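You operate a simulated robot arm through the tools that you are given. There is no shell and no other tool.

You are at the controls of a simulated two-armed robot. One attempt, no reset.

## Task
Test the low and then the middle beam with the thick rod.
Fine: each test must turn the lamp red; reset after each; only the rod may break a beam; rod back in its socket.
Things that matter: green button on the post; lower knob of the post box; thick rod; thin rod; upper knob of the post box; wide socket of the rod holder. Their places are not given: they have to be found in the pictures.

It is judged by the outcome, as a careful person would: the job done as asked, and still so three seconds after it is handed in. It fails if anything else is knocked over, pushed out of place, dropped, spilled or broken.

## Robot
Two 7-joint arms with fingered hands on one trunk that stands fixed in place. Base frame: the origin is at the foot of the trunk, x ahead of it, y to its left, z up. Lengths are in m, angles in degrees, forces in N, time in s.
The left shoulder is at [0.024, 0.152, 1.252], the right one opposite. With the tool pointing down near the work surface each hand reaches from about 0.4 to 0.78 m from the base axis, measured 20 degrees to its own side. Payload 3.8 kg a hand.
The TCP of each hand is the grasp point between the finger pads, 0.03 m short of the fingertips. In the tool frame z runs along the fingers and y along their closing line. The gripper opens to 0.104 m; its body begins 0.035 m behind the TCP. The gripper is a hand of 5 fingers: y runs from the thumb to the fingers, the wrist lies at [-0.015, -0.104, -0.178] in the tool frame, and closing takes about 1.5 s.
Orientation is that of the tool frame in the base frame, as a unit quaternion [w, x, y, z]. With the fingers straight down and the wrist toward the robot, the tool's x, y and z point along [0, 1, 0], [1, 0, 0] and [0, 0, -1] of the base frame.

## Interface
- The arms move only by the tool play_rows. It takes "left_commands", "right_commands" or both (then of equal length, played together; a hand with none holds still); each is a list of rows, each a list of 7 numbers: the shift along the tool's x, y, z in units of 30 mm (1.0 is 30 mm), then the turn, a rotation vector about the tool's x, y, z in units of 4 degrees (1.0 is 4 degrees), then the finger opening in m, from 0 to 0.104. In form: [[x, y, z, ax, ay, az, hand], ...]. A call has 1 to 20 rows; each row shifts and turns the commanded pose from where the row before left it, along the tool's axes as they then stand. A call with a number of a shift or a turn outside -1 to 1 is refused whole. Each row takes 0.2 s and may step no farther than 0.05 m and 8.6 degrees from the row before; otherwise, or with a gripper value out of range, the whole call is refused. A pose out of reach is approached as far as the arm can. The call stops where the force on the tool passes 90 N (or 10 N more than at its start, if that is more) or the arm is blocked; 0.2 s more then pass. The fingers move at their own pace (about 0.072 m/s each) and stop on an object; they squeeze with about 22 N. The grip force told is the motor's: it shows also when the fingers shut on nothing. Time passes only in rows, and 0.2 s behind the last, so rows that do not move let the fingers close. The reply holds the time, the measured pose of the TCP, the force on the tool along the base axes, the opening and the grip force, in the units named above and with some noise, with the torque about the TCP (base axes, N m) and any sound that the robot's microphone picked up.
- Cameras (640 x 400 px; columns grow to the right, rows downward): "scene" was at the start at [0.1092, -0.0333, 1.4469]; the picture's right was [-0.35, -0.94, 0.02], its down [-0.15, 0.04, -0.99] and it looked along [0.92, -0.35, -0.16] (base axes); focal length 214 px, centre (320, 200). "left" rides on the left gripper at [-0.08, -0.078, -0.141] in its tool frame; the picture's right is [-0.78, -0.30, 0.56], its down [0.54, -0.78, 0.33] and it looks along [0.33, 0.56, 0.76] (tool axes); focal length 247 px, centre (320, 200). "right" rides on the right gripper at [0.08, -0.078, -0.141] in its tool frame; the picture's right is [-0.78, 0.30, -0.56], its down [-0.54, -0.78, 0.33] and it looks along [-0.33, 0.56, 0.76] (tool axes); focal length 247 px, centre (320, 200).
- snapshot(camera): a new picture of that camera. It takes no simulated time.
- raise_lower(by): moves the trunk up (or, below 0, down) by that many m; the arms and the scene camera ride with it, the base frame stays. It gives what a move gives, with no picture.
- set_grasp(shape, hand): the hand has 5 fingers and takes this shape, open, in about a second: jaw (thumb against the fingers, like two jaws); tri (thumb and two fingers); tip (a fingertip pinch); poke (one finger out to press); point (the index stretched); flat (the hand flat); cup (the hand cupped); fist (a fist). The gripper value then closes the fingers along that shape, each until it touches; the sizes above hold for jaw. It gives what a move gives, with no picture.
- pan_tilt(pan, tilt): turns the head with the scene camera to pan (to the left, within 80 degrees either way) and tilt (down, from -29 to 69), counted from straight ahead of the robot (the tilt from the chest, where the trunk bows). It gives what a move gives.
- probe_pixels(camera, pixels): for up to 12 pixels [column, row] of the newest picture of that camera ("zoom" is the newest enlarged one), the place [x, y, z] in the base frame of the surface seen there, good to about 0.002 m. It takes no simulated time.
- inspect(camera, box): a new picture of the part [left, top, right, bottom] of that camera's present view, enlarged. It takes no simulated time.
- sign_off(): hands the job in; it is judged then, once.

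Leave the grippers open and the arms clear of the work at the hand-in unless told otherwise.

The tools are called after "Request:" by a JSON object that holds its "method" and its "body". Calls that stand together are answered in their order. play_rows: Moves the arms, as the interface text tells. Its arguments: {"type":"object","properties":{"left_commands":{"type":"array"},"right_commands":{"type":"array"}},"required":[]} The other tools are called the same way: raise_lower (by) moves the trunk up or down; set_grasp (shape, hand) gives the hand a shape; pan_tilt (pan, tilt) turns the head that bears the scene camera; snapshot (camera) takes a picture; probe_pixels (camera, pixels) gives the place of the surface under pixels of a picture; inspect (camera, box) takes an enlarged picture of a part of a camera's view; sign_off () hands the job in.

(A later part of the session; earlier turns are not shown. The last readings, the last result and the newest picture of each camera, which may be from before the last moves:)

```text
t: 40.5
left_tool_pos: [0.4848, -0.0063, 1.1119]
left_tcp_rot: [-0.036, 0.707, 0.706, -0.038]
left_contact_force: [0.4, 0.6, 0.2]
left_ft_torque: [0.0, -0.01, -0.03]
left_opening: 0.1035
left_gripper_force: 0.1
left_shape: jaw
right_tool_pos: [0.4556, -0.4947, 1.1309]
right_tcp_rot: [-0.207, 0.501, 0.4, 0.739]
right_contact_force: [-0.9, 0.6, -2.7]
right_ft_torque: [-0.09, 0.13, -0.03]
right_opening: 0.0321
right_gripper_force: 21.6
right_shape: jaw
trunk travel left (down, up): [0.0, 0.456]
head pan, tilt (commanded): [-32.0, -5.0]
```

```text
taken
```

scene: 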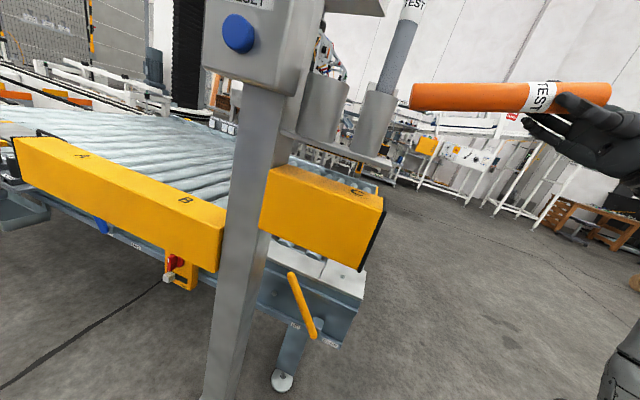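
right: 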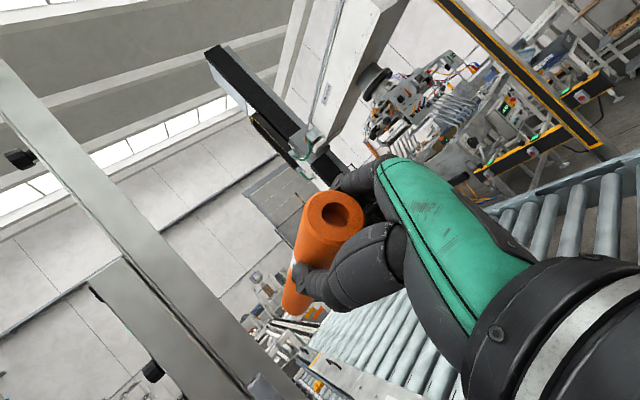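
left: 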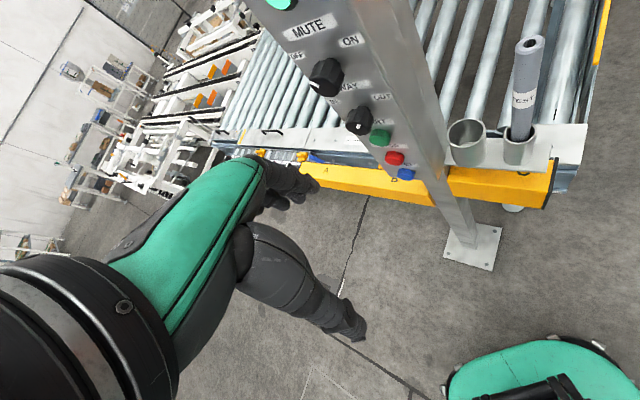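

The trunk bowed forward a bit when fully lowered, so the camera now looks lower. Right hand pose is fine. I raise the head tilt to find the lamp and also check the left hand's clearance.

Request:
{"method": "pan_tilt", "body": {"pan": -25, "tilt": -29}}

Request:
{"method": "snapshot", "body": {"camera": "scene"}}

Request:
{"method": "snapshot", "body": {"camera": "left"}}

Request:
{"method": "snapshot", "body": {"camera": "right"}}

```text
t: 41.4
left_tool_pos: [0.4855, -0.0058, 1.1118]
left_tcp_rot: [-0.036, 0.707, 0.705, -0.039]
left_contact_force: [-0.2, 0.2, 0.2]
left_ft_torque: [0.0, -0.02, 0.03]
left_opening: 0.1035
left_gripper_force: 0.1
left_shape: jaw
right_tool_pos: [0.4544, -0.4936, 1.1309]
right_tcp_rot: [-0.207, 0.5, 0.4, 0.74]
right_contact_force: [0.2, 0.0, -1.1]
right_ft_torque: [-0.11, 0.11, 0.0]
right_opening: 0.032
right_gripper_force: 21.9
right_shape: jaw
trunk travel left (down, up): [0.0, 0.456]
head pan, tilt (commanded): [-25.0, -28.6]
```

```text
taken
```

scene: 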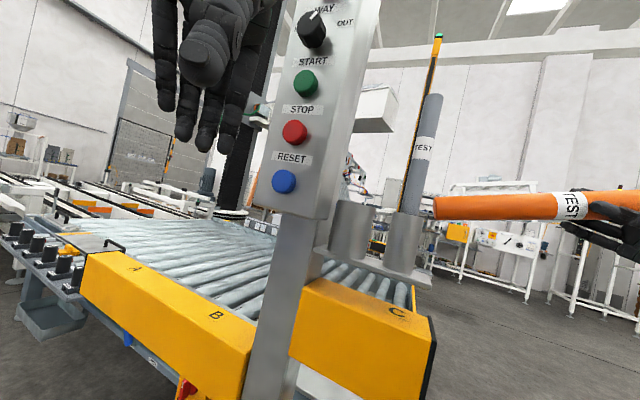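

```text
taken
```

left: 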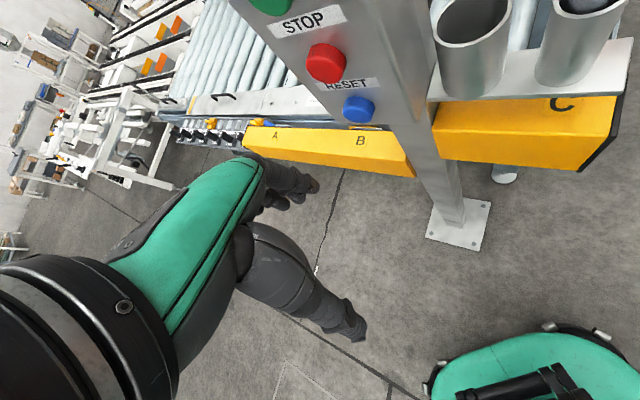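

```text
taken
```

right: 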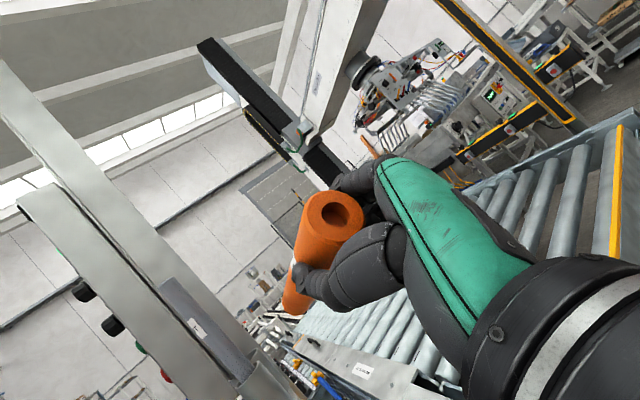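

At this height the lamp on the box is out of view (only the far pole's top lamp at (439,36) is seen). I raise the trunk by 0.12 so that the lamp comes back into view, and will use the arm to go low instead.

Request:
{"method": "raise_lower", "body": {"by": 0.12}}

Request:
{"method": "pan_tilt", "body": {"pan": -27, "tilt": -12}}

Request:
{"method": "snapshot", "body": {"camera": "scene"}}

```text
t: 42.9
left_tool_pos: [0.4858, -0.0064, 1.2318]
left_tcp_rot: [-0.037, 0.707, 0.705, -0.039]
left_contact_force: [0.1, -0.8, 0.0]
left_ft_torque: [-0.04, 0.01, 0.01]
left_opening: 0.1036
left_gripper_force: 0.0
left_shape: jaw
right_tool_pos: [0.4568, -0.4938, 1.2506]
right_tcp_rot: [-0.209, 0.501, 0.399, 0.739]
right_contact_force: [0.1, -0.1, -2.0]
right_ft_torque: [-0.15, 0.12, 0.04]
right_opening: 0.0319
right_gripper_force: 22.7
right_shape: jaw
trunk travel left (down, up): [-0.12, 0.336]
head pan, tilt (commanded): [-25.0, -28.6]
```

```text
t: 43.7
left_tool_pos: [0.4852, -0.0069, 1.2317]
left_tcp_rot: [-0.035, 0.707, 0.705, -0.038]
left_contact_force: [0.0, -0.2, 0.3]
left_ft_torque: [0.0, -0.01, 0.02]
left_opening: 0.1038
left_gripper_force: 0.1
left_shape: jaw
right_tool_pos: [0.4536, -0.4943, 1.251]
right_tcp_rot: [-0.207, 0.501, 0.4, 0.739]
right_contact_force: [-0.6, 0.2, -1.5]
right_ft_torque: [-0.14, 0.1, 0.0]
right_opening: 0.0321
right_gripper_force: 22.2
right_shape: jaw
trunk travel left (down, up): [-0.12, 0.336]
head pan, tilt (commanded): [-27.0, -12.0]
```

```text
taken
```

scene: 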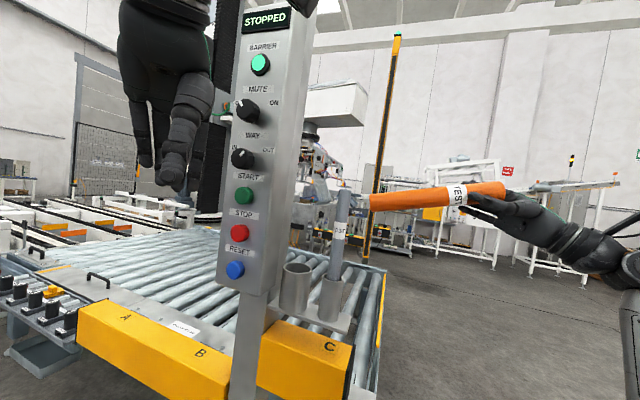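

Lamp visible at (260,64), green. Now I tilt the rod to 18° below horizontal and lower the right hand by about 0.27 m first, staying right of the conveyor end.

Request:
{"method": "play_rows", "body": {"right_commands": [[0, 0, 0, 0.27, -0.69, 0.12, 0], [0, 0, 0, 0.27, -0.69, 0.12, 0], [-0.922, -0.309, -0.175, 0, 0, 0, 0], [-0.922, -0.309, -0.175, 0, 0, 0, 0], [-0.922, -0.309, -0.175, 0, 0, 0, 0], [-0.922, -0.309, -0.175, 0, 0, 0, 0], [-0.922, -0.309, -0.175, 0, 0, 0, 0], [-0.922, -0.309, -0.175, 0, 0, 0, 0], [-0.922, -0.309, -0.175, 0, 0, 0, 0], [-0.922, -0.309, -0.175, 0, 0, 0, 0], [-0.922, -0.309, -0.175, 0, 0, 0, 0]]}}

Request:
{"method": "snapshot", "body": {"camera": "scene"}}

Request:
{"method": "snapshot", "body": {"camera": "right"}}

```text
t: 46.1
left_tool_pos: [0.4852, -0.0066, 1.2313]
left_tcp_rot: [-0.036, 0.706, 0.706, -0.038]
left_contact_force: [0.2, -0.7, 0.3]
left_ft_torque: [0.0, -0.02, 0.04]
left_opening: 0.1038
left_gripper_force: 0.0
left_shape: jaw
right_tool_pos: [0.4527, -0.5259, 0.987]
right_tcp_rot: [-0.203, 0.534, 0.42, 0.705]
right_contact_force: [0.4, -0.2, -2.6]
right_ft_torque: [-0.11, 0.11, 0.0]
right_opening: 0.0324
right_gripper_force: 22.1
right_shape: jaw
trunk travel left (down, up): [-0.12, 0.336]
head pan, tilt (commanded): [-27.0, -12.0]
```

```text
taken
```

scene: 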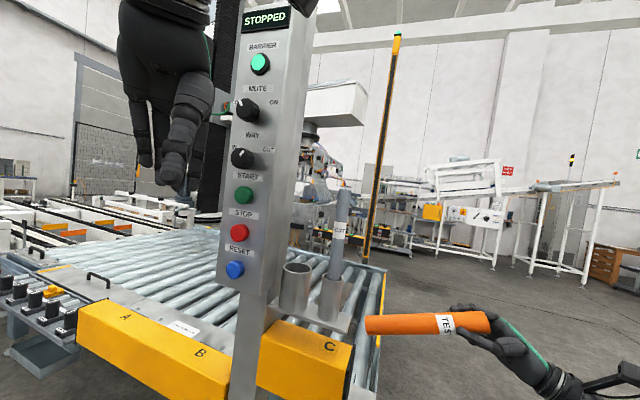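

```text
taken
```

right: 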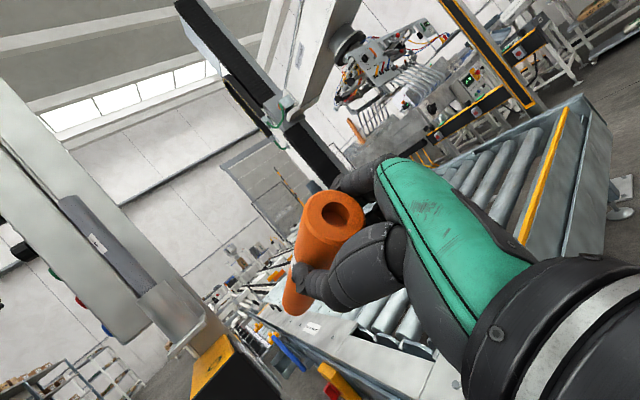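

Clear and steady. I lower another 0.25 m, to TCP z≈0.735 (rod just above roller height, still right of the conveyor end).

Request:
{"method": "play_rows", "body": {"right_commands": [[-0.883, -0.277, -0.08, 0, 0, 0, 0], [-0.883, -0.277, -0.08, 0, 0, 0, 0], [-0.883, -0.277, -0.08, 0, 0, 0, 0], [-0.883, -0.277, -0.08, 0, 0, 0, 0], [-0.883, -0.277, -0.08, 0, 0, 0, 0], [-0.883, -0.277, -0.08, 0, 0, 0, 0], [-0.883, -0.277, -0.08, 0, 0, 0, 0], [-0.883, -0.277, -0.08, 0, 0, 0, 0], [-0.883, -0.277, -0.08, 0, 0, 0, 0]]}}

Request:
{"method": "snapshot", "body": {"camera": "scene"}}

Request:
{"method": "snapshot", "body": {"camera": "right"}}

```text
t: 48.1
left_tool_pos: [0.4852, -0.0061, 1.2321]
left_tcp_rot: [-0.035, 0.707, 0.706, -0.039]
left_contact_force: [0.2, 0.1, -0.5]
left_ft_torque: [-0.01, 0.0, -0.01]
left_opening: 0.1034
left_gripper_force: 0.0
left_shape: jaw
right_tool_pos: [0.4678, -0.539, 0.7354]
right_tcp_rot: [-0.204, 0.534, 0.419, 0.705]
right_contact_force: [-0.3, -0.1, -2.8]
right_ft_torque: [-0.13, 0.13, 0.0]
right_opening: 0.0323
right_gripper_force: 22.1
right_shape: jaw
trunk travel left (down, up): [-0.12, 0.336]
head pan, tilt (commanded): [-27.0, -12.0]
```

```text
taken
```

scene: 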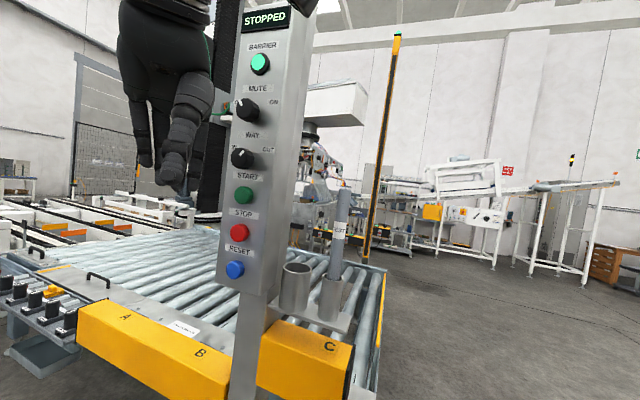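

```text
taken
```

right: 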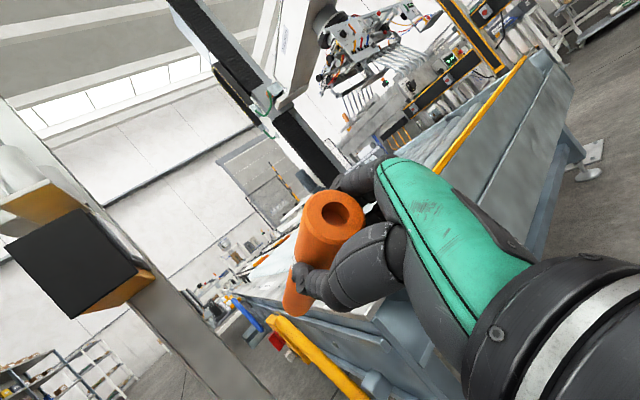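

Rod tip is at about n=-0.14, z≈0.67, just right of the plane region. Now I push the rod straight in along (+0.707,+0.707) by 0.26 m so its tip passes ~4 cm beyond the beam plane at z≈0.69, below everything, hand staying under the C line.

Request:
{"method": "play_rows", "body": {"right_commands": [[-0.1105, 0.105, 0.856, 0, 0, 0, 0], [-0.1105, 0.105, 0.856, 0, 0, 0, 0], [-0.1105, 0.105, 0.856, 0, 0, 0, 0], [-0.1105, 0.105, 0.856, 0, 0, 0, 0], [-0.1105, 0.105, 0.856, 0, 0, 0, 0], [-0.1105, 0.105, 0.856, 0, 0, 0, 0], [-0.1105, 0.105, 0.856, 0, 0, 0, 0], [-0.1105, 0.105, 0.856, 0, 0, 0, 0], [-0.1105, 0.105, 0.856, 0, 0, 0, 0], [-0.1105, 0.105, 0.856, 0, 0, 0, 0]]}}

Request:
{"method": "snapshot", "body": {"camera": "scene"}}

Request:
{"method": "snapshot", "body": {"camera": "right"}}

```text
t: 50.3
left_tool_pos: [0.4852, -0.0064, 1.2323]
left_tcp_rot: [-0.035, 0.707, 0.705, -0.039]
left_contact_force: [0.2, -0.3, 0.1]
left_ft_torque: [0.0, 0.04, -0.03]
left_opening: 0.1036
left_gripper_force: 0.0
left_shape: jaw
right_tool_pos: [0.6538, -0.3515, 0.7363]
right_tcp_rot: [-0.204, 0.534, 0.42, 0.705]
right_contact_force: [-0.2, -1.1, -3.0]
right_ft_torque: [-0.11, 0.12, -0.01]
right_opening: 0.0322
right_gripper_force: 22.2
right_shape: jaw
trunk travel left (down, up): [-0.12, 0.336]
head pan, tilt (commanded): [-27.0, -12.0]
```

```text
taken
```

scene: 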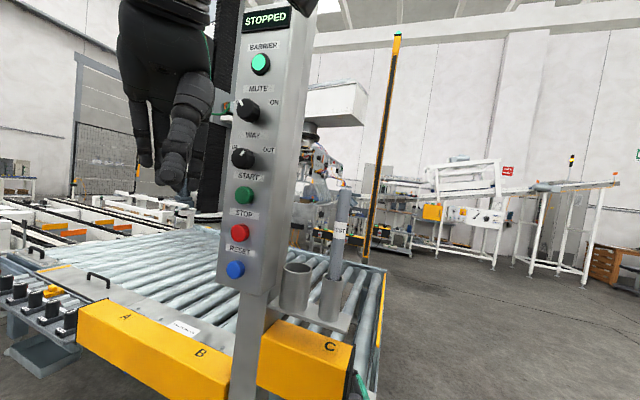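

```text
taken
```

right: 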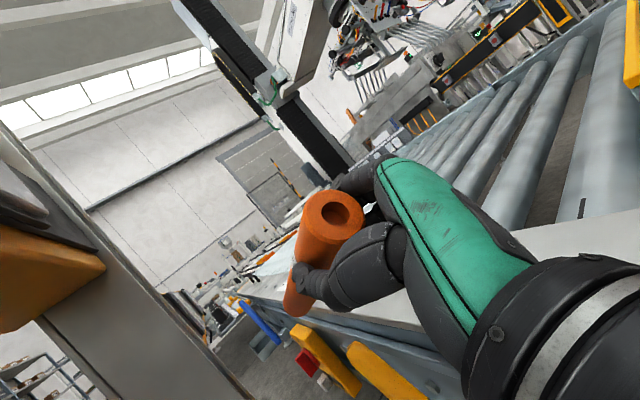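

Lamp still green with the rod across the plane at z≈0.69, hand low. I scan upward 7 cm (to z≈0.76), keeping the hand below the C line, and check.

Request:
{"method": "play_rows", "body": {"right_commands": [[0.54, 0.218, 0.043, 0, 0, 0, 0], [0.54, 0.218, 0.043, 0, 0, 0, 0], [0.54, 0.218, 0.043, 0, 0, 0, 0], [0.54, 0.218, 0.043, 0, 0, 0, 0]]}}

Request:
{"method": "snapshot", "body": {"camera": "scene"}}

```text
t: 51.3
left_tool_pos: [0.4851, -0.0062, 1.2321]
left_tcp_rot: [-0.036, 0.706, 0.706, -0.039]
left_contact_force: [0.7, 0.0, 0.4]
left_ft_torque: [-0.02, -0.01, -0.02]
left_opening: 0.104
left_gripper_force: 0.1
left_shape: jaw
right_tool_pos: [0.6523, -0.3528, 0.806]
right_tcp_rot: [-0.203, 0.534, 0.42, 0.705]
right_contact_force: [-0.4, -0.6, -1.9]
right_ft_torque: [-0.14, 0.1, 0.04]
right_opening: 0.0321
right_gripper_force: 21.7
right_shape: jaw
trunk travel left (down, up): [-0.12, 0.336]
head pan, tilt (commanded): [-27.0, -12.0]
```

```text
taken
```

scene: 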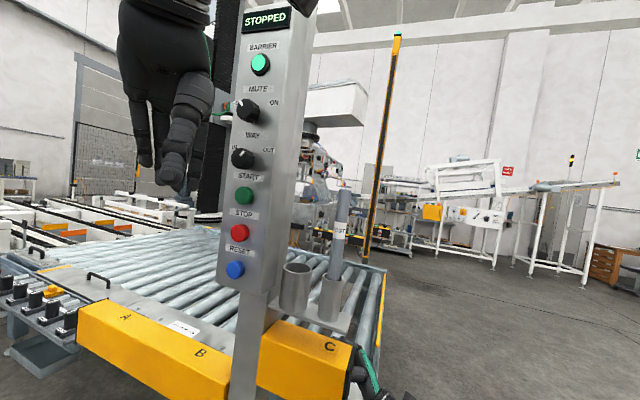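

Still green up to z≈0.78. Before going higher, I locate the C box more exactly (label near (330,346)) to know where its sensor line is.

Request:
{"method": "probe_pixels", "body": {"camera": "scene", "pixels": [[330, 346], [270, 330], [345, 360], [300, 375], [125, 317], [198, 352], [352, 348], [265, 370]]}}

Request:
{"method": "inspect", "body": {"camera": "right", "box": [0, 140, 200, 340]}}

```text
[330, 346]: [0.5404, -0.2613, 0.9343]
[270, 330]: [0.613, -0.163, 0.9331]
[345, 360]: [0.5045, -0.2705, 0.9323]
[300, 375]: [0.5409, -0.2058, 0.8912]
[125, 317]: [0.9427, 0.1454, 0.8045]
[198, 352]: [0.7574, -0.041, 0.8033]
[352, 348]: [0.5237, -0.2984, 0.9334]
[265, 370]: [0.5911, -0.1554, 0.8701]
```

```text
2.00 times, centred on (100, 240) of right
```

zoom: 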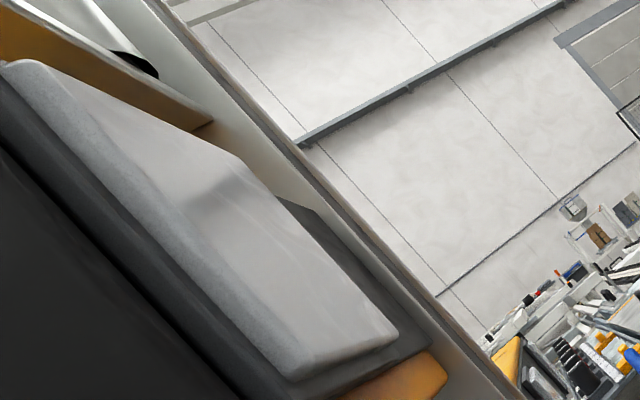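

The C box label is at n≈-0.197 and its sensor faces the conveyor, so the C line is at n≈-0.197, z≈0.885 as thought. I stay below it and scan further up by tipping the rod upward in place (4 rows of 4°: rod crossing moves from z≈0.76 to ≈0.80).

Request:
{"method": "play_rows", "body": {"right_commands": [[0, 0, 0, -0.359, 0.92, -0.16, 0], [0, 0, 0, -0.359, 0.92, -0.16, 0], [0, 0, 0, -0.359, 0.92, -0.16, 0], [0, 0, 0, -0.359, 0.92, -0.16, 0]]}}

Request:
{"method": "snapshot", "body": {"camera": "scene"}}

```text
t: 52.3
left_tool_pos: [0.4844, -0.0065, 1.2328]
left_tcp_rot: [-0.035, 0.707, 0.705, -0.038]
left_contact_force: [-0.3, 0.3, 0.0]
left_ft_torque: [0.01, -0.03, -0.01]
left_opening: 0.1038
left_gripper_force: 0.1
left_shape: jaw
right_tool_pos: [0.6517, -0.3522, 0.806]
right_tcp_rot: [-0.212, 0.439, 0.366, 0.793]
right_contact_force: [-0.4, 0.3, -1.0]
right_ft_torque: [-0.16, 0.15, -0.04]
right_opening: 0.032
right_gripper_force: 21.9
right_shape: jaw
trunk travel left (down, up): [-0.12, 0.336]
head pan, tilt (commanded): [-27.0, -12.0]
```

```text
taken
```

scene: 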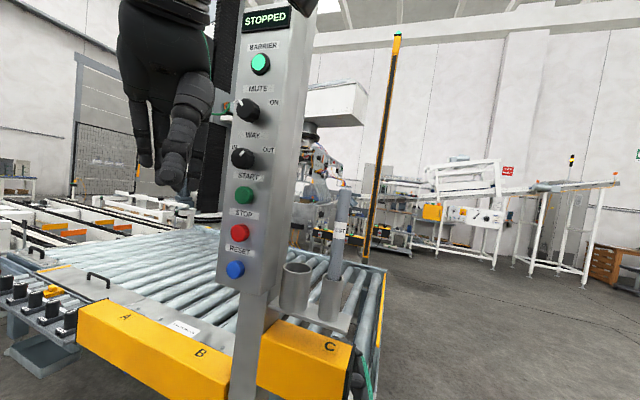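

Still green at z≈0.80. I tip the rod up a further 16° (crossing to z≈0.84).

Request:
{"method": "play_rows", "body": {"right_commands": [[0, 0, 0, -0.359, 0.92, -0.16, 0], [0, 0, 0, -0.359, 0.92, -0.16, 0], [0, 0, 0, -0.359, 0.92, -0.16, 0], [0, 0, 0, -0.359, 0.92, -0.16, 0]]}}

Request:
{"method": "snapshot", "body": {"camera": "scene"}}

Request:
{"method": "snapshot", "body": {"camera": "right"}}

```text
t: 53.3
left_tool_pos: [0.4849, -0.0075, 1.2322]
left_tcp_rot: [-0.035, 0.706, 0.706, -0.039]
left_contact_force: [-0.6, 0.1, 0.0]
left_ft_torque: [-0.01, -0.01, 0.01]
left_opening: 0.1038
left_gripper_force: 0.0
left_shape: jaw
right_tool_pos: [0.6521, -0.3538, 0.8083]
right_tcp_rot: [-0.218, 0.336, 0.305, 0.864]
right_contact_force: [0.2, -0.1, -1.5]
right_ft_torque: [-0.12, 0.16, -0.01]
right_opening: 0.0323
right_gripper_force: 21.8
right_shape: jaw
trunk travel left (down, up): [-0.12, 0.336]
head pan, tilt (commanded): [-27.0, -12.0]
```

```text
taken
```

scene: 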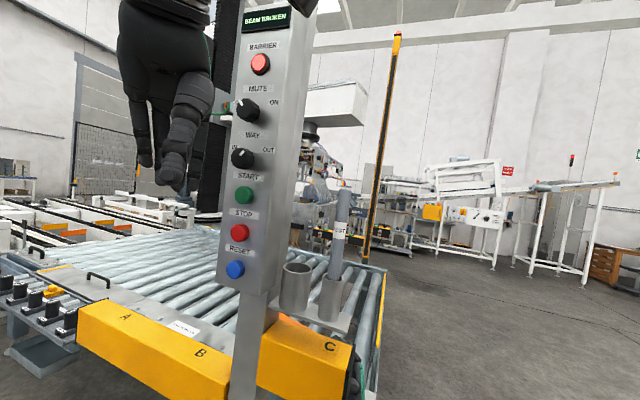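

```text
taken
```

right: 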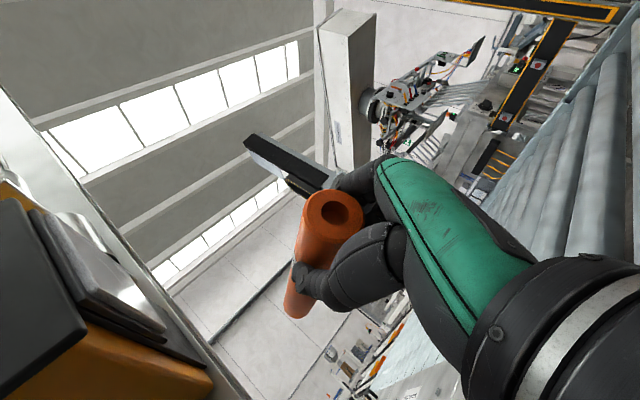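

The lamp turned red and the display reads "BEAM BROKEN" – the low beam lies at z≈0.83–0.86. I zoom to confirm the reading before withdrawing.

Request:
{"method": "inspect", "body": {"camera": "scene", "box": [210, 0, 330, 75]}}

Request:
{"method": "inspect", "body": {"camera": "scene", "box": [280, 280, 400, 355]}}

```text
5.33 times, centred on (270, 38) of scene
```

zoom: 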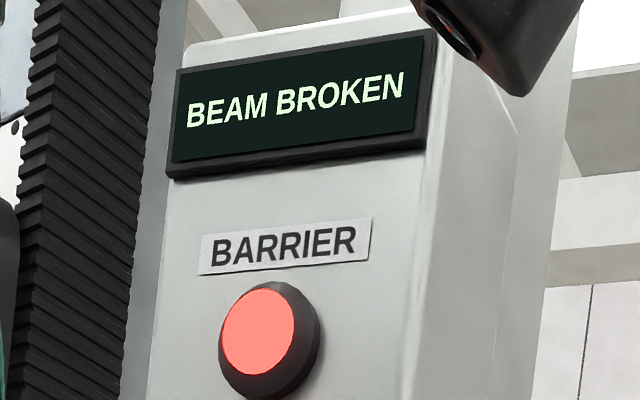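

```text
5.33 times, centred on (340, 318) of scene
```

zoom: 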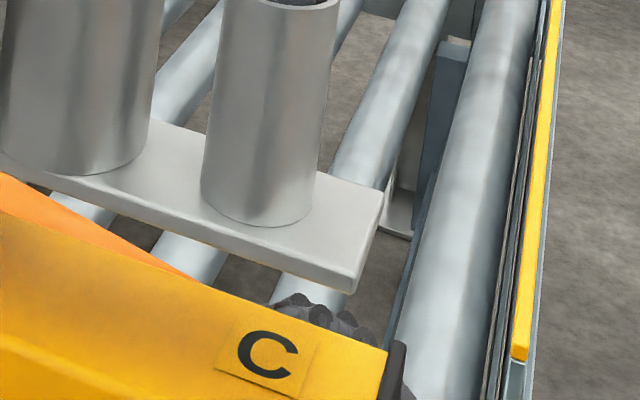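

Confirmed: BEAM BROKEN, lamp red. I withdraw the rod: 8 cm straight back out of the plane, 4 cm down (to stay under the C line), then 20 cm further back.

Request:
{"method": "play_rows", "body": {"right_commands": [[0, 0, 0, 0, 0, 0, 0], [0.532, 0.084, -0.708, 0, 0, 0, 0], [0.532, 0.084, -0.708, 0, 0, 0, 0], [0.532, 0.084, -0.708, 0, 0, 0, 0], [-0.477, -0.253, -0.39, 0, 0, 0, 0], [-0.477, -0.253, -0.39, 0, 0, 0, 0], [0.576, 0.0915, -0.767, 0, 0, 0, 0], [0.576, 0.0915, -0.767, 0, 0, 0, 0], [0.576, 0.0915, -0.767, 0, 0, 0, 0], [0.576, 0.0915, -0.767, 0, 0, 0, 0], [0.576, 0.0915, -0.767, 0, 0, 0, 0], [0.576, 0.0915, -0.767, 0, 0, 0, 0], [0.576, 0.0915, -0.767, 0, 0, 0, 0]]}}

Request:
{"method": "snapshot", "body": {"camera": "scene"}}

Request:
{"method": "snapshot", "body": {"camera": "right"}}

```text
t: 56.1
left_tool_pos: [0.4842, -0.0073, 1.2322]
left_tcp_rot: [-0.036, 0.707, 0.705, -0.038]
left_contact_force: [0.1, 0.3, -1.4]
left_ft_torque: [0.01, 0.02, 0.01]
left_opening: 0.1039
left_gripper_force: 0.1
left_shape: jaw
right_tool_pos: [0.4517, -0.5502, 0.7677]
right_tcp_rot: [-0.217, 0.336, 0.305, 0.864]
right_contact_force: [0.0, -0.4, -2.0]
right_ft_torque: [-0.11, 0.1, 0.01]
right_opening: 0.0322
right_gripper_force: 21.4
right_shape: jaw
trunk travel left (down, up): [-0.12, 0.336]
head pan, tilt (commanded): [-27.0, -12.0]
```

```text
taken
```

scene: 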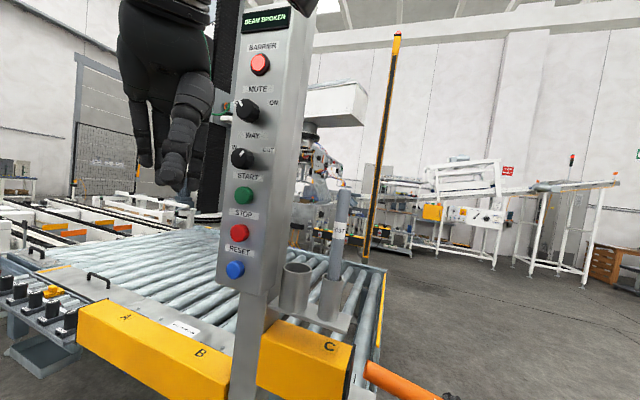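

```text
taken
```

right: 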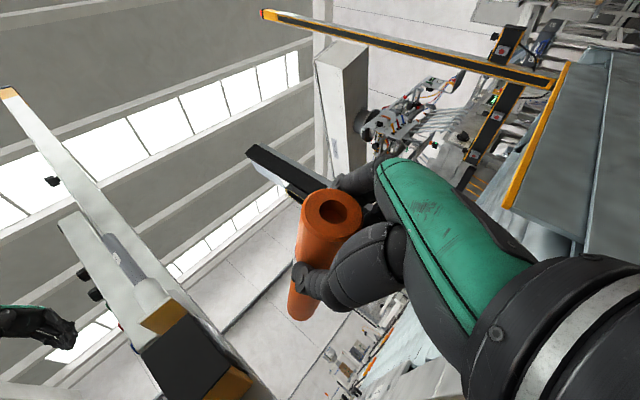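

The lamp stays latched red with the rod withdrawn. Now the left hand for RESET (blue, ≈(0.585,-0.082,1.077)): I first back it off from the box to about (0.40,0.08,1.20) and yaw it 45° toward the box face.

Request:
{"method": "play_rows", "body": {"left_commands": [[0.967, -0.893, 0.2, 0, 0, 0, 0.104], [0.967, -0.893, 0.2, 0, 0, 0, 0.104], [0.967, -0.893, 0.2, 0, 0, 0, 0.104], [0, 0, 0, 0, 0, 1, 0.104], [0, 0, 0, 0, 0, 1, 0.104], [0, 0, 0, 0, 0, 1, 0.104], [0, 0, 0, 0, 0, 1, 0.104], [0, 0, 0, 0, 0, 1, 0.104], [0, 0, 0, 0, 0, 1, 0.104], [0, 0, 0, 0, 0, 1, 0.104], [0, 0, 0, 0, 0, 1, 0.104], [0, 0, 0, 0, 0, 1, 0.104], [0, 0, 0, 0, 0, 1, 0.104], [0, 0, 0, 0, 0, 1, 0.104]]}}

Request:
{"method": "set_grasp", "body": {"hand": "left", "shape": "poke"}}

Request:
{"method": "snapshot", "body": {"camera": "left"}}

Request:
{"method": "snapshot", "body": {"camera": "scene"}}

```text
t: 59.1
left_tool_pos: [0.4039, 0.0805, 1.2215]
left_tcp_rot: [-0.019, 0.92, 0.388, -0.049]
left_contact_force: [-0.1, -0.3, -0.7]
left_ft_torque: [-0.01, 0.01, -0.02]
left_opening: 0.1035
left_gripper_force: 0.0
left_shape: jaw
right_tool_pos: [0.4533, -0.5504, 0.7684]
right_tcp_rot: [-0.218, 0.336, 0.305, 0.864]
right_contact_force: [-1.1, -0.7, -2.1]
right_ft_torque: [-0.14, 0.13, 0.0]
right_opening: 0.0322
right_gripper_force: 21.4
right_shape: jaw
trunk travel left (down, up): [-0.12, 0.336]
head pan, tilt (commanded): [-27.0, -12.0]
```

```text
t: 60.0
left_tool_pos: [0.403, 0.0799, 1.2219]
left_tcp_rot: [-0.019, 0.919, 0.39, -0.049]
left_contact_force: [-0.8, -0.1, 0.5]
left_ft_torque: [0.01, -0.02, 0.03]
left_opening: 0.0001
left_gripper_force: 0.1
left_shape: poke
right_tool_pos: [0.4517, -0.5506, 0.7673]
right_tcp_rot: [-0.218, 0.336, 0.305, 0.864]
right_contact_force: [-0.2, 0.3, -1.3]
right_ft_torque: [-0.13, 0.11, 0.0]
right_opening: 0.0322
right_gripper_force: 22.0
right_shape: jaw
trunk travel left (down, up): [-0.12, 0.336]
head pan, tilt (commanded): [-27.0, -12.0]
```

```text
taken
```

left: 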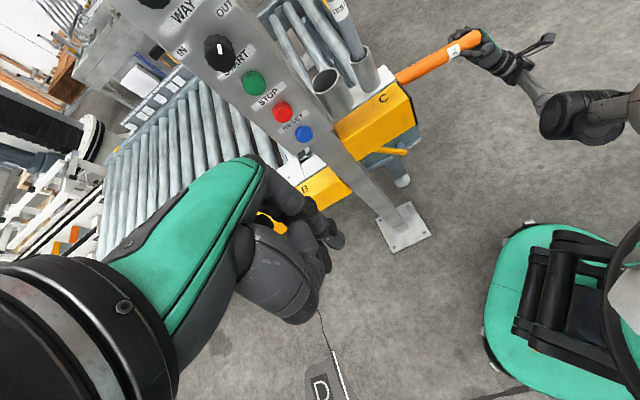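

```text
taken
```

scene: 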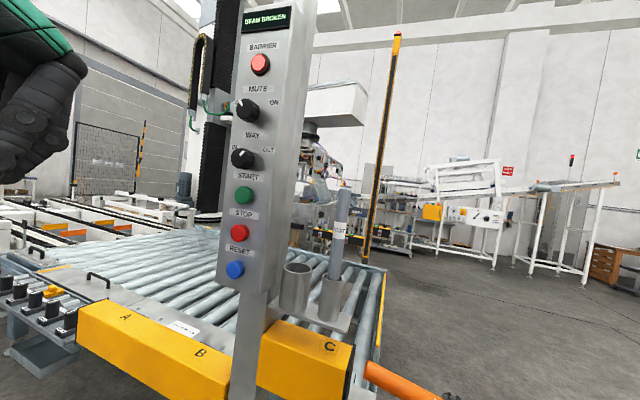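

The left hand took the poke shape. I zoom on it to find the extended fingertip in the tool frame.

Request:
{"method": "inspect", "body": {"camera": "left", "box": [220, 150, 380, 330]}}

Request:
{"method": "pan_tilt", "body": {"pan": 10, "tilt": -5}}

Request:
{"method": "snapshot", "body": {"camera": "scene"}}

```text
2.22 times, centred on (300, 240) of left
```

zoom: 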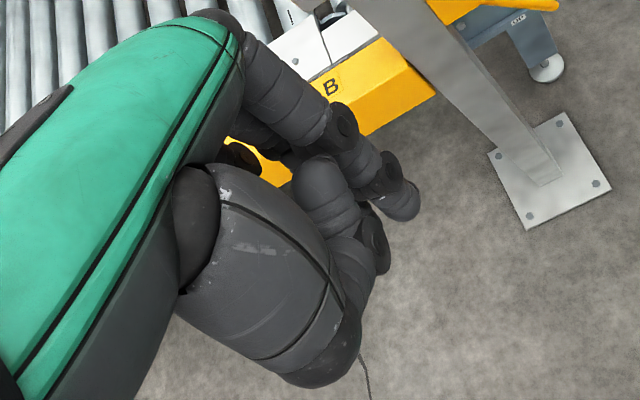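

```text
t: 61.0
left_tool_pos: [0.4039, 0.0807, 1.2225]
left_tcp_rot: [-0.018, 0.919, 0.39, -0.049]
left_contact_force: [0.5, 0.5, 0.8]
left_ft_torque: [0.0, 0.01, 0.0]
left_opening: 0.0
left_gripper_force: 0.0
left_shape: poke
right_tool_pos: [0.4504, -0.5503, 0.7671]
right_tcp_rot: [-0.217, 0.337, 0.305, 0.864]
right_contact_force: [-0.1, -0.6, -1.8]
right_ft_torque: [-0.09, 0.12, 0.01]
right_opening: 0.032
right_gripper_force: 22.3
right_shape: jaw
trunk travel left (down, up): [-0.12, 0.336]
head pan, tilt (commanded): [10.0, -5.0]
```

```text
taken
```

scene: 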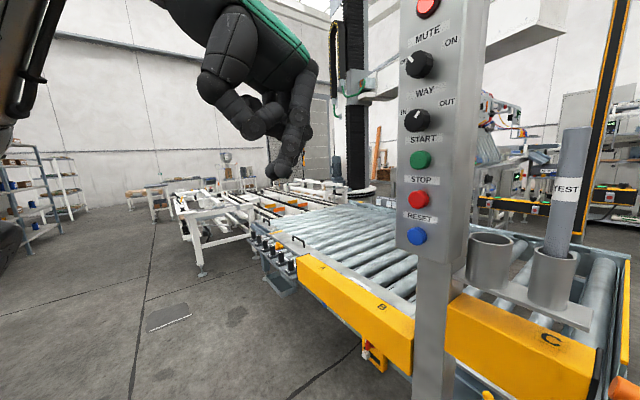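

I zoom into the left hand in the scene (fingertip near (275,172)) and probe it.

Request:
{"method": "inspect", "body": {"camera": "scene", "box": [180, 40, 340, 200]}}

Request:
{"method": "probe_pixels", "body": {"camera": "scene", "pixels": [[270, 171], [276, 176], [285, 165], [295, 140], [305, 110], [250, 125], [230, 100], [215, 85], [265, 110], [270, 178]]}}

Request:
{"method": "probe_pixels", "body": {"camera": "left", "pixels": [[320, 240], [310, 230], [323, 248], [300, 200], [310, 320], [290, 300], [325, 235], [280, 190]]}}

```text
2.50 times, centred on (260, 120) of scene
```

zoom: 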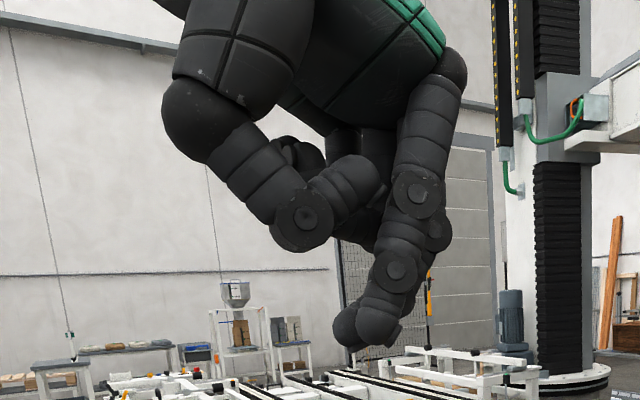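

```text
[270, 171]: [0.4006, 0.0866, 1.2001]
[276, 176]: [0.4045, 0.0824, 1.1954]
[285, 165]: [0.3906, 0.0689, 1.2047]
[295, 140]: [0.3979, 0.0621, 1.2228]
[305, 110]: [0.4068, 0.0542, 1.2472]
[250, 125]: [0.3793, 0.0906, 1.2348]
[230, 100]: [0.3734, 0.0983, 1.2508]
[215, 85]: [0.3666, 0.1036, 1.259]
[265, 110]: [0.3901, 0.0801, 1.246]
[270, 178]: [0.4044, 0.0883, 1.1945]
```

```text
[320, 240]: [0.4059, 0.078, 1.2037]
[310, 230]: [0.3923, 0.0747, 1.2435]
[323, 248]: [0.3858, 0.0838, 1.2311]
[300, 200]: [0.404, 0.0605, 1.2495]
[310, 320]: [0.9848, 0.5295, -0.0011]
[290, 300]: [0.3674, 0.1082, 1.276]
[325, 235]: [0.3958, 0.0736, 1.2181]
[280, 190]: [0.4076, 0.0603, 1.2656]
```

The fingertip is at about tool (0,0,+0.03). I move the left hand 0.10 m toward the box and pitch the finger up ~72° so that it points at the box face (slightly downward), well in front of it.

Request:
{"method": "play_rows", "body": {"left_commands": [[-0.016, 0.83, -0.06, 0, 0, 0, 0], [-0.016, 0.83, -0.06, 0, 0, 0, 0], [-0.016, 0.83, -0.06, 0, 0, 0, 0], [-0.016, 0.83, -0.06, 0, 0, 0, 0], [0, 0, 0, -0.99, -0.015, 0.076, 0], [0, 0, 0, -0.99, -0.015, 0.076, 0], [0, 0, 0, -0.99, -0.015, 0.076, 0], [0, 0, 0, -0.99, -0.015, 0.076, 0], [0, 0, 0, -0.99, -0.015, 0.076, 0], [0, 0, 0, -0.99, -0.015, 0.076, 0], [0, 0, 0, -0.99, -0.015, 0.076, 0], [0, 0, 0, -0.99, -0.015, 0.076, 0], [0, 0, 0, -0.99, -0.015, 0.076, 0]]}}

Request:
{"method": "snapshot", "body": {"camera": "scene"}}

Request:
{"method": "snapshot", "body": {"camera": "left"}}

```text
t: 63.8
left_tool_pos: [0.475, 0.0095, 1.223]
left_tcp_rot: [0.269, 0.889, 0.364, 0.068]
left_contact_force: [0.1, -0.2, 0.0]
left_ft_torque: [0.04, -0.01, 0.02]
left_opening: 0.0
left_gripper_force: 0.0
left_shape: poke
right_tool_pos: [0.4522, -0.5489, 0.768]
right_tcp_rot: [-0.218, 0.336, 0.305, 0.864]
right_contact_force: [-1.2, 0.2, -2.5]
right_ft_torque: [-0.11, 0.13, 0.01]
right_opening: 0.0323
right_gripper_force: 22.8
right_shape: jaw
trunk travel left (down, up): [-0.12, 0.336]
head pan, tilt (commanded): [10.0, -5.0]
```

```text
taken
```

scene: 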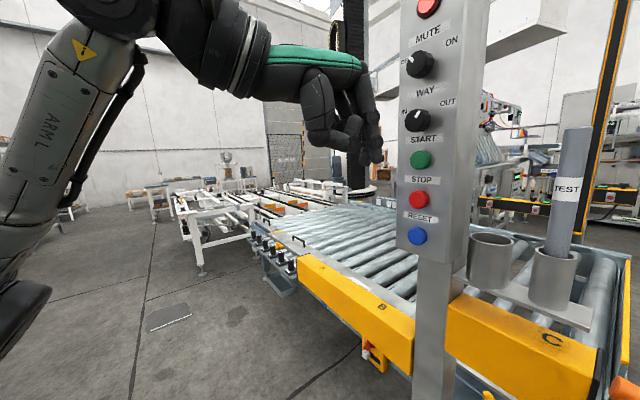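

```text
taken
```

left: 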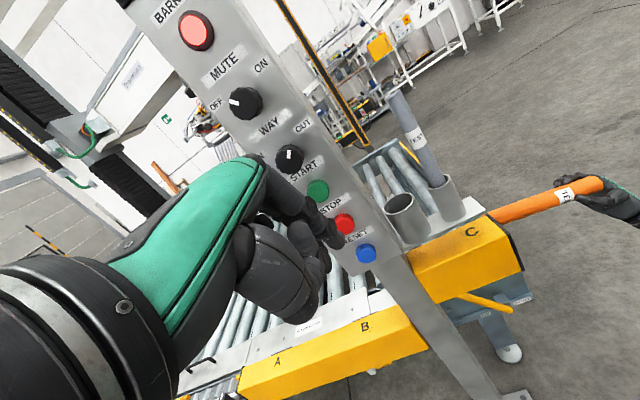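

Good. I complete the pitch (8 rows more), then move down and slightly forward so that the fingertip is ~6 cm in front of the blue RESET button.

Request:
{"method": "play_rows", "body": {"left_commands": [[0, 0, 0, -0.99, -0.015, 0.076, 0], [0, 0, 0, -0.99, -0.015, 0.076, 0], [0, 0, 0, -0.99, -0.015, 0.076, 0], [0, 0, 0, -0.99, -0.015, 0.076, 0], [0, 0, 0, -0.99, -0.015, 0.076, 0], [0, 0, 0, -0.99, -0.015, 0.076, 0], [0, 0, 0, -0.99, -0.015, 0.076, 0], [0, 0, 0, -0.99, -0.015, 0.076, 0], [0, 0, 0, -0.99, -0.015, 0.076, 0], [0.199, -0.875, 0.797, 0, 0, 0, 0], [0.199, -0.875, 0.797, 0, 0, 0, 0], [0.199, -0.875, 0.797, 0, 0, 0, 0], [0.199, -0.875, 0.797, 0, 0, 0, 0]]}}

Request:
{"method": "snapshot", "body": {"camera": "scene"}}

Request:
{"method": "snapshot", "body": {"camera": "left"}}

```text
t: 66.6
left_tool_pos: [0.5204, -0.0142, 1.0874]
left_tcp_rot: [0.526, 0.774, 0.304, 0.179]
left_contact_force: [-0.3, -0.3, 0.2]
left_ft_torque: [0.02, 0.01, 0.0]
left_opening: 0.0001
left_gripper_force: 0.1
left_shape: poke
right_tool_pos: [0.4524, -0.5502, 0.7675]
right_tcp_rot: [-0.219, 0.337, 0.304, 0.864]
right_contact_force: [0.0, -0.3, -2.5]
right_ft_torque: [-0.1, 0.12, 0.03]
right_opening: 0.0321
right_gripper_force: 22.1
right_shape: jaw
trunk travel left (down, up): [-0.12, 0.336]
head pan, tilt (commanded): [10.0, -5.0]
```

```text
taken
```

scene: 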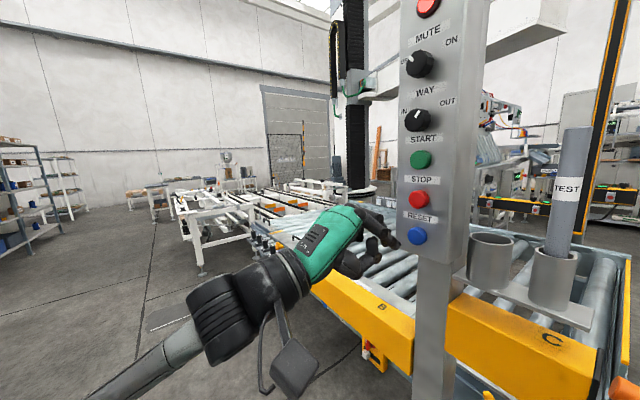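

```text
taken
```

left: 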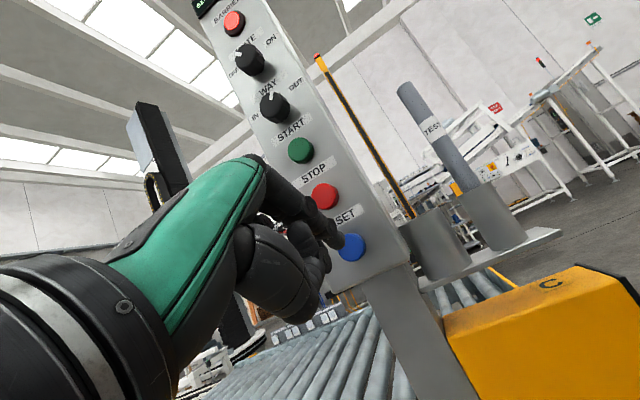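

The fingertip appears right in front of the blue button. I zoom in and probe tip and button.

Request:
{"method": "inspect", "body": {"camera": "scene", "box": [340, 190, 460, 265]}}

Request:
{"method": "probe_pixels", "body": {"camera": "zoom", "pixels": [[300, 265], [290, 275], [310, 262], [415, 245], [390, 245], [440, 250], [415, 225], [415, 268], [270, 240], [200, 350]]}}

Request:
{"method": "inspect", "body": {"camera": "left", "box": [280, 190, 400, 265]}}

Request:
{"method": "probe_pixels", "body": {"camera": "zoom", "pixels": [[330, 270], [325, 290], [310, 265], [380, 305], [300, 230], [400, 270]]}}

```text
5.33 times, centred on (400, 228) of scene
```

zoom: 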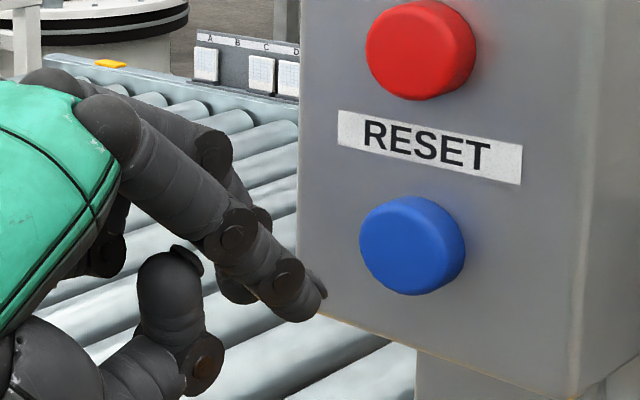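

```text
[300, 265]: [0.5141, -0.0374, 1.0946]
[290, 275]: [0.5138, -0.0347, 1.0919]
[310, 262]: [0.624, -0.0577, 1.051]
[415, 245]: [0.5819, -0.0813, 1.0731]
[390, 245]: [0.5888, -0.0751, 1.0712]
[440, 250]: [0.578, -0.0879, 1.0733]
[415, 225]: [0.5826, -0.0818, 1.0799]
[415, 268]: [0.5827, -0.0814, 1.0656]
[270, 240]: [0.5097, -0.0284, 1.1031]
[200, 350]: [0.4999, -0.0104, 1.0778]
```

```text
5.33 times, centred on (340, 228) of left
```

zoom: 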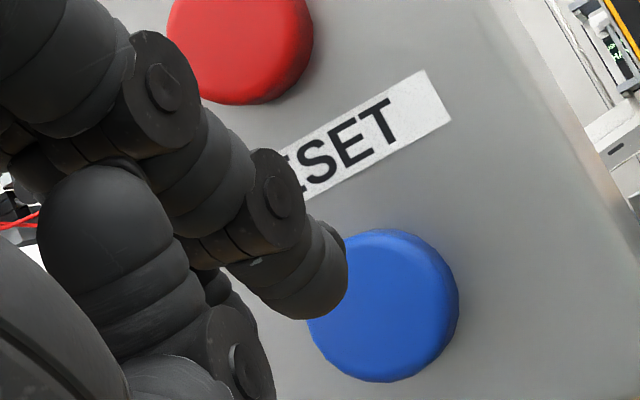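

```text
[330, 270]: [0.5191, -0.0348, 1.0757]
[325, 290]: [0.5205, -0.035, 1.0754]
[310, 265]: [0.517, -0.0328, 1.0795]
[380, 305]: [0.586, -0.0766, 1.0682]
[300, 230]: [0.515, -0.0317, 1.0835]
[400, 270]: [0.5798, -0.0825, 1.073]
```

Fingertip (n≈-0.353, z≈1.077) lines up with the blue button (n≈-0.355, z≈1.073), 6 cm away. I approach to just before contact.

Request:
{"method": "play_rows", "body": {"left_commands": [[0.04, 0.235, 0.5625, 0, 0, 0, 0], [0.04, 0.235, 0.5625, 0, 0, 0, 0], [0.034, 0.2, 0.48, 0, 0, 0, 0]]}}

Request:
{"method": "inspect", "body": {"camera": "left", "box": [280, 190, 400, 265]}}

Request:
{"method": "inspect", "body": {"camera": "scene", "box": [340, 190, 460, 265]}}

```text
t: 67.4
left_tool_pos: [0.5568, -0.0534, 1.0885]
left_tcp_rot: [0.526, 0.774, 0.304, 0.179]
left_contact_force: [-0.4, -1.1, 0.0]
left_ft_torque: [0.0, 0.01, -0.05]
left_opening: 0.0
left_gripper_force: 0.0
left_shape: poke
right_tool_pos: [0.4518, -0.5505, 0.7682]
right_tcp_rot: [-0.219, 0.336, 0.305, 0.864]
right_contact_force: [0.3, 0.2, -1.7]
right_ft_torque: [-0.1, 0.17, -0.01]
right_opening: 0.0322
right_gripper_force: 22.0
right_shape: jaw
trunk travel left (down, up): [-0.12, 0.336]
head pan, tilt (commanded): [10.0, -5.0]
```

```text
5.33 times, centred on (340, 228) of left
```

zoom: 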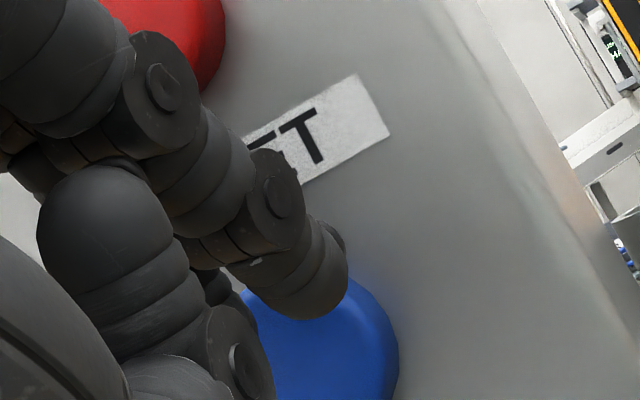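

```text
5.33 times, centred on (400, 228) of scene
```

zoom: 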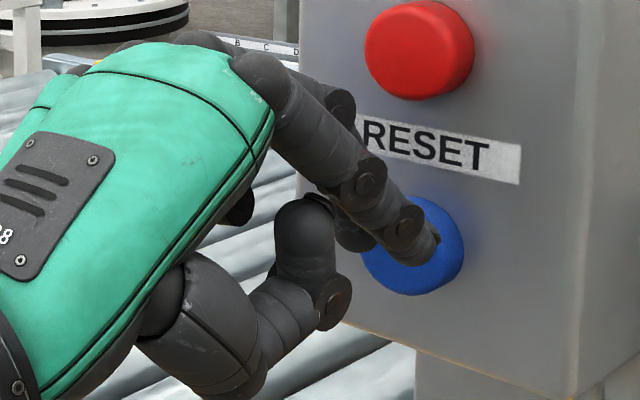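

The fingertip is about 1 cm from the button, centred on it. I press in small 5 mm steps.

Request:
{"method": "play_rows", "body": {"left_commands": [[0.0108, 0.064, 0.1535, 0, 0, 0, 0], [0.0108, 0.064, 0.1535, 0, 0, 0, 0], [0.0108, 0.064, 0.1535, 0, 0, 0, 0], [0.0065, 0.038, 0.092, 0, 0, 0, 0], [0, 0, 0, 0, 0, 0, 0]]}}

Request:
{"method": "snapshot", "body": {"camera": "scene"}}

Request:
{"method": "inspect", "body": {"camera": "scene", "box": [340, 190, 460, 265]}}

```text
t: 68.6
left_tool_pos: [0.5677, -0.0636, 1.088]
left_tcp_rot: [0.526, 0.774, 0.304, 0.178]
left_contact_force: [-2.1, 1.7, 1.0]
left_ft_torque: [0.0, 0.03, 0.03]
left_opening: 0.0
left_gripper_force: 0.1
left_shape: poke
right_tool_pos: [0.4512, -0.55, 0.7679]
right_tcp_rot: [-0.218, 0.336, 0.306, 0.864]
right_contact_force: [-0.7, 0.0, -1.6]
right_ft_torque: [-0.12, 0.14, 0.01]
right_opening: 0.0324
right_gripper_force: 22.2
right_shape: jaw
trunk travel left (down, up): [-0.12, 0.336]
head pan, tilt (commanded): [10.0, -5.0]
heard: click
```

```text
taken
```

scene: 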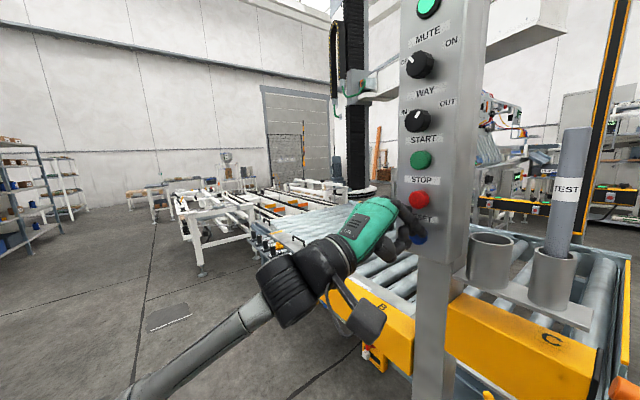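

```text
5.33 times, centred on (400, 228) of scene
```

zoom: 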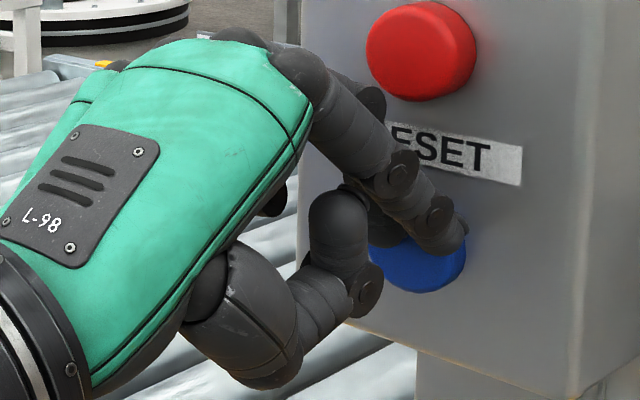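

Click heard and the lamp is green again. I back the left finger away (−U, 9 cm) while lifting the right hand 0.2 m straight up at its withdrawn place.

Request:
{"method": "play_rows", "body": {"left_commands": [[-0.04, -0.235, -0.5625, 0, 0, 0, 0], [-0.04, -0.235, -0.5625, 0, 0, 0, 0], [-0.04, -0.235, -0.5625, 0, 0, 0, 0], [-0.04, -0.235, -0.5625, 0, 0, 0, 0], [-0.04, -0.235, -0.5625, 0, 0, 0, 0], [0, 0, 0, 0, 0, 0, 0]], "right_commands": [[0.796, 0.422, 0.649, 0, 0, 0, 0], [0.796, 0.422, 0.649, 0, 0, 0, 0], [0.796, 0.422, 0.649, 0, 0, 0, 0], [0.796, 0.422, 0.649, 0, 0, 0, 0], [0.796, 0.422, 0.649, 0, 0, 0, 0], [0.796, 0.422, 0.649, 0, 0, 0, 0]]}}

Request:
{"method": "pan_tilt", "body": {"pan": -27, "tilt": -12}}

Request:
{"method": "snapshot", "body": {"camera": "scene"}}

Request:
{"method": "inspect", "body": {"camera": "scene", "box": [210, 0, 330, 75]}}

```text
t: 70.0
left_tool_pos: [0.5037, 0.0003, 1.0887]
left_tcp_rot: [0.527, 0.774, 0.304, 0.178]
left_contact_force: [-0.2, 0.1, 0.0]
left_ft_torque: [0.01, 0.01, -0.01]
left_opening: 0.0
left_gripper_force: 0.1
left_shape: poke
right_tool_pos: [0.4488, -0.5558, 0.9669]
right_tcp_rot: [-0.218, 0.337, 0.304, 0.864]
right_contact_force: [-0.5, 0.1, -2.2]
right_ft_torque: [-0.15, 0.12, 0.0]
right_opening: 0.0324
right_gripper_force: 22.3
right_shape: jaw
trunk travel left (down, up): [-0.12, 0.336]
head pan, tilt (commanded): [10.0, -5.0]
```

```text
t: 71.0
left_tool_pos: [0.5038, -0.0007, 1.0884]
left_tcp_rot: [0.526, 0.774, 0.304, 0.178]
left_contact_force: [-0.8, -1.0, -0.2]
left_ft_torque: [-0.04, -0.01, -0.01]
left_opening: 0.0
left_gripper_force: 0.1
left_shape: poke
right_tool_pos: [0.4501, -0.5557, 0.9667]
right_tcp_rot: [-0.217, 0.336, 0.305, 0.864]
right_contact_force: [-0.1, 0.2, -2.8]
right_ft_torque: [-0.12, 0.17, 0.01]
right_opening: 0.0321
right_gripper_force: 21.8
right_shape: jaw
trunk travel left (down, up): [-0.12, 0.336]
head pan, tilt (commanded): [-27.0, -12.0]
```

```text
taken
```

scene: 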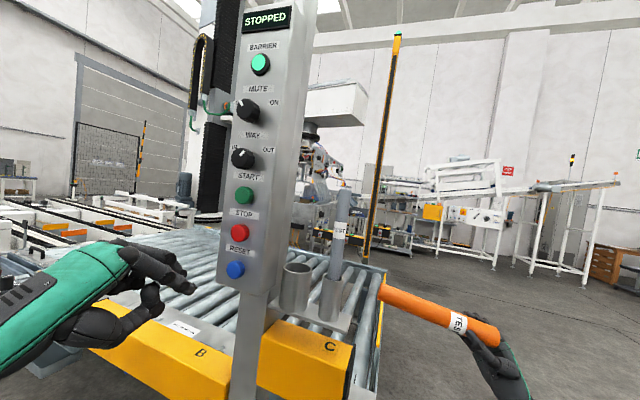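

```text
5.33 times, centred on (270, 38) of scene
```

zoom: 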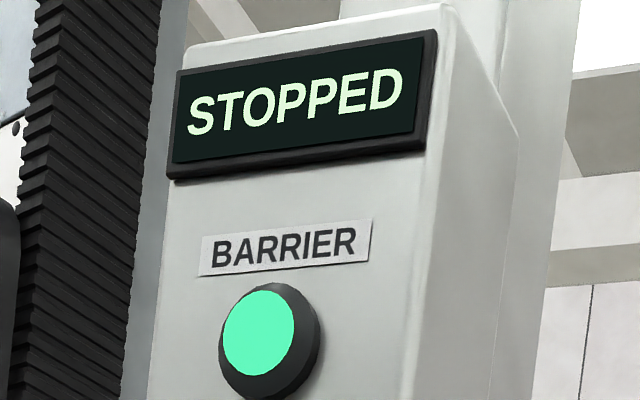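

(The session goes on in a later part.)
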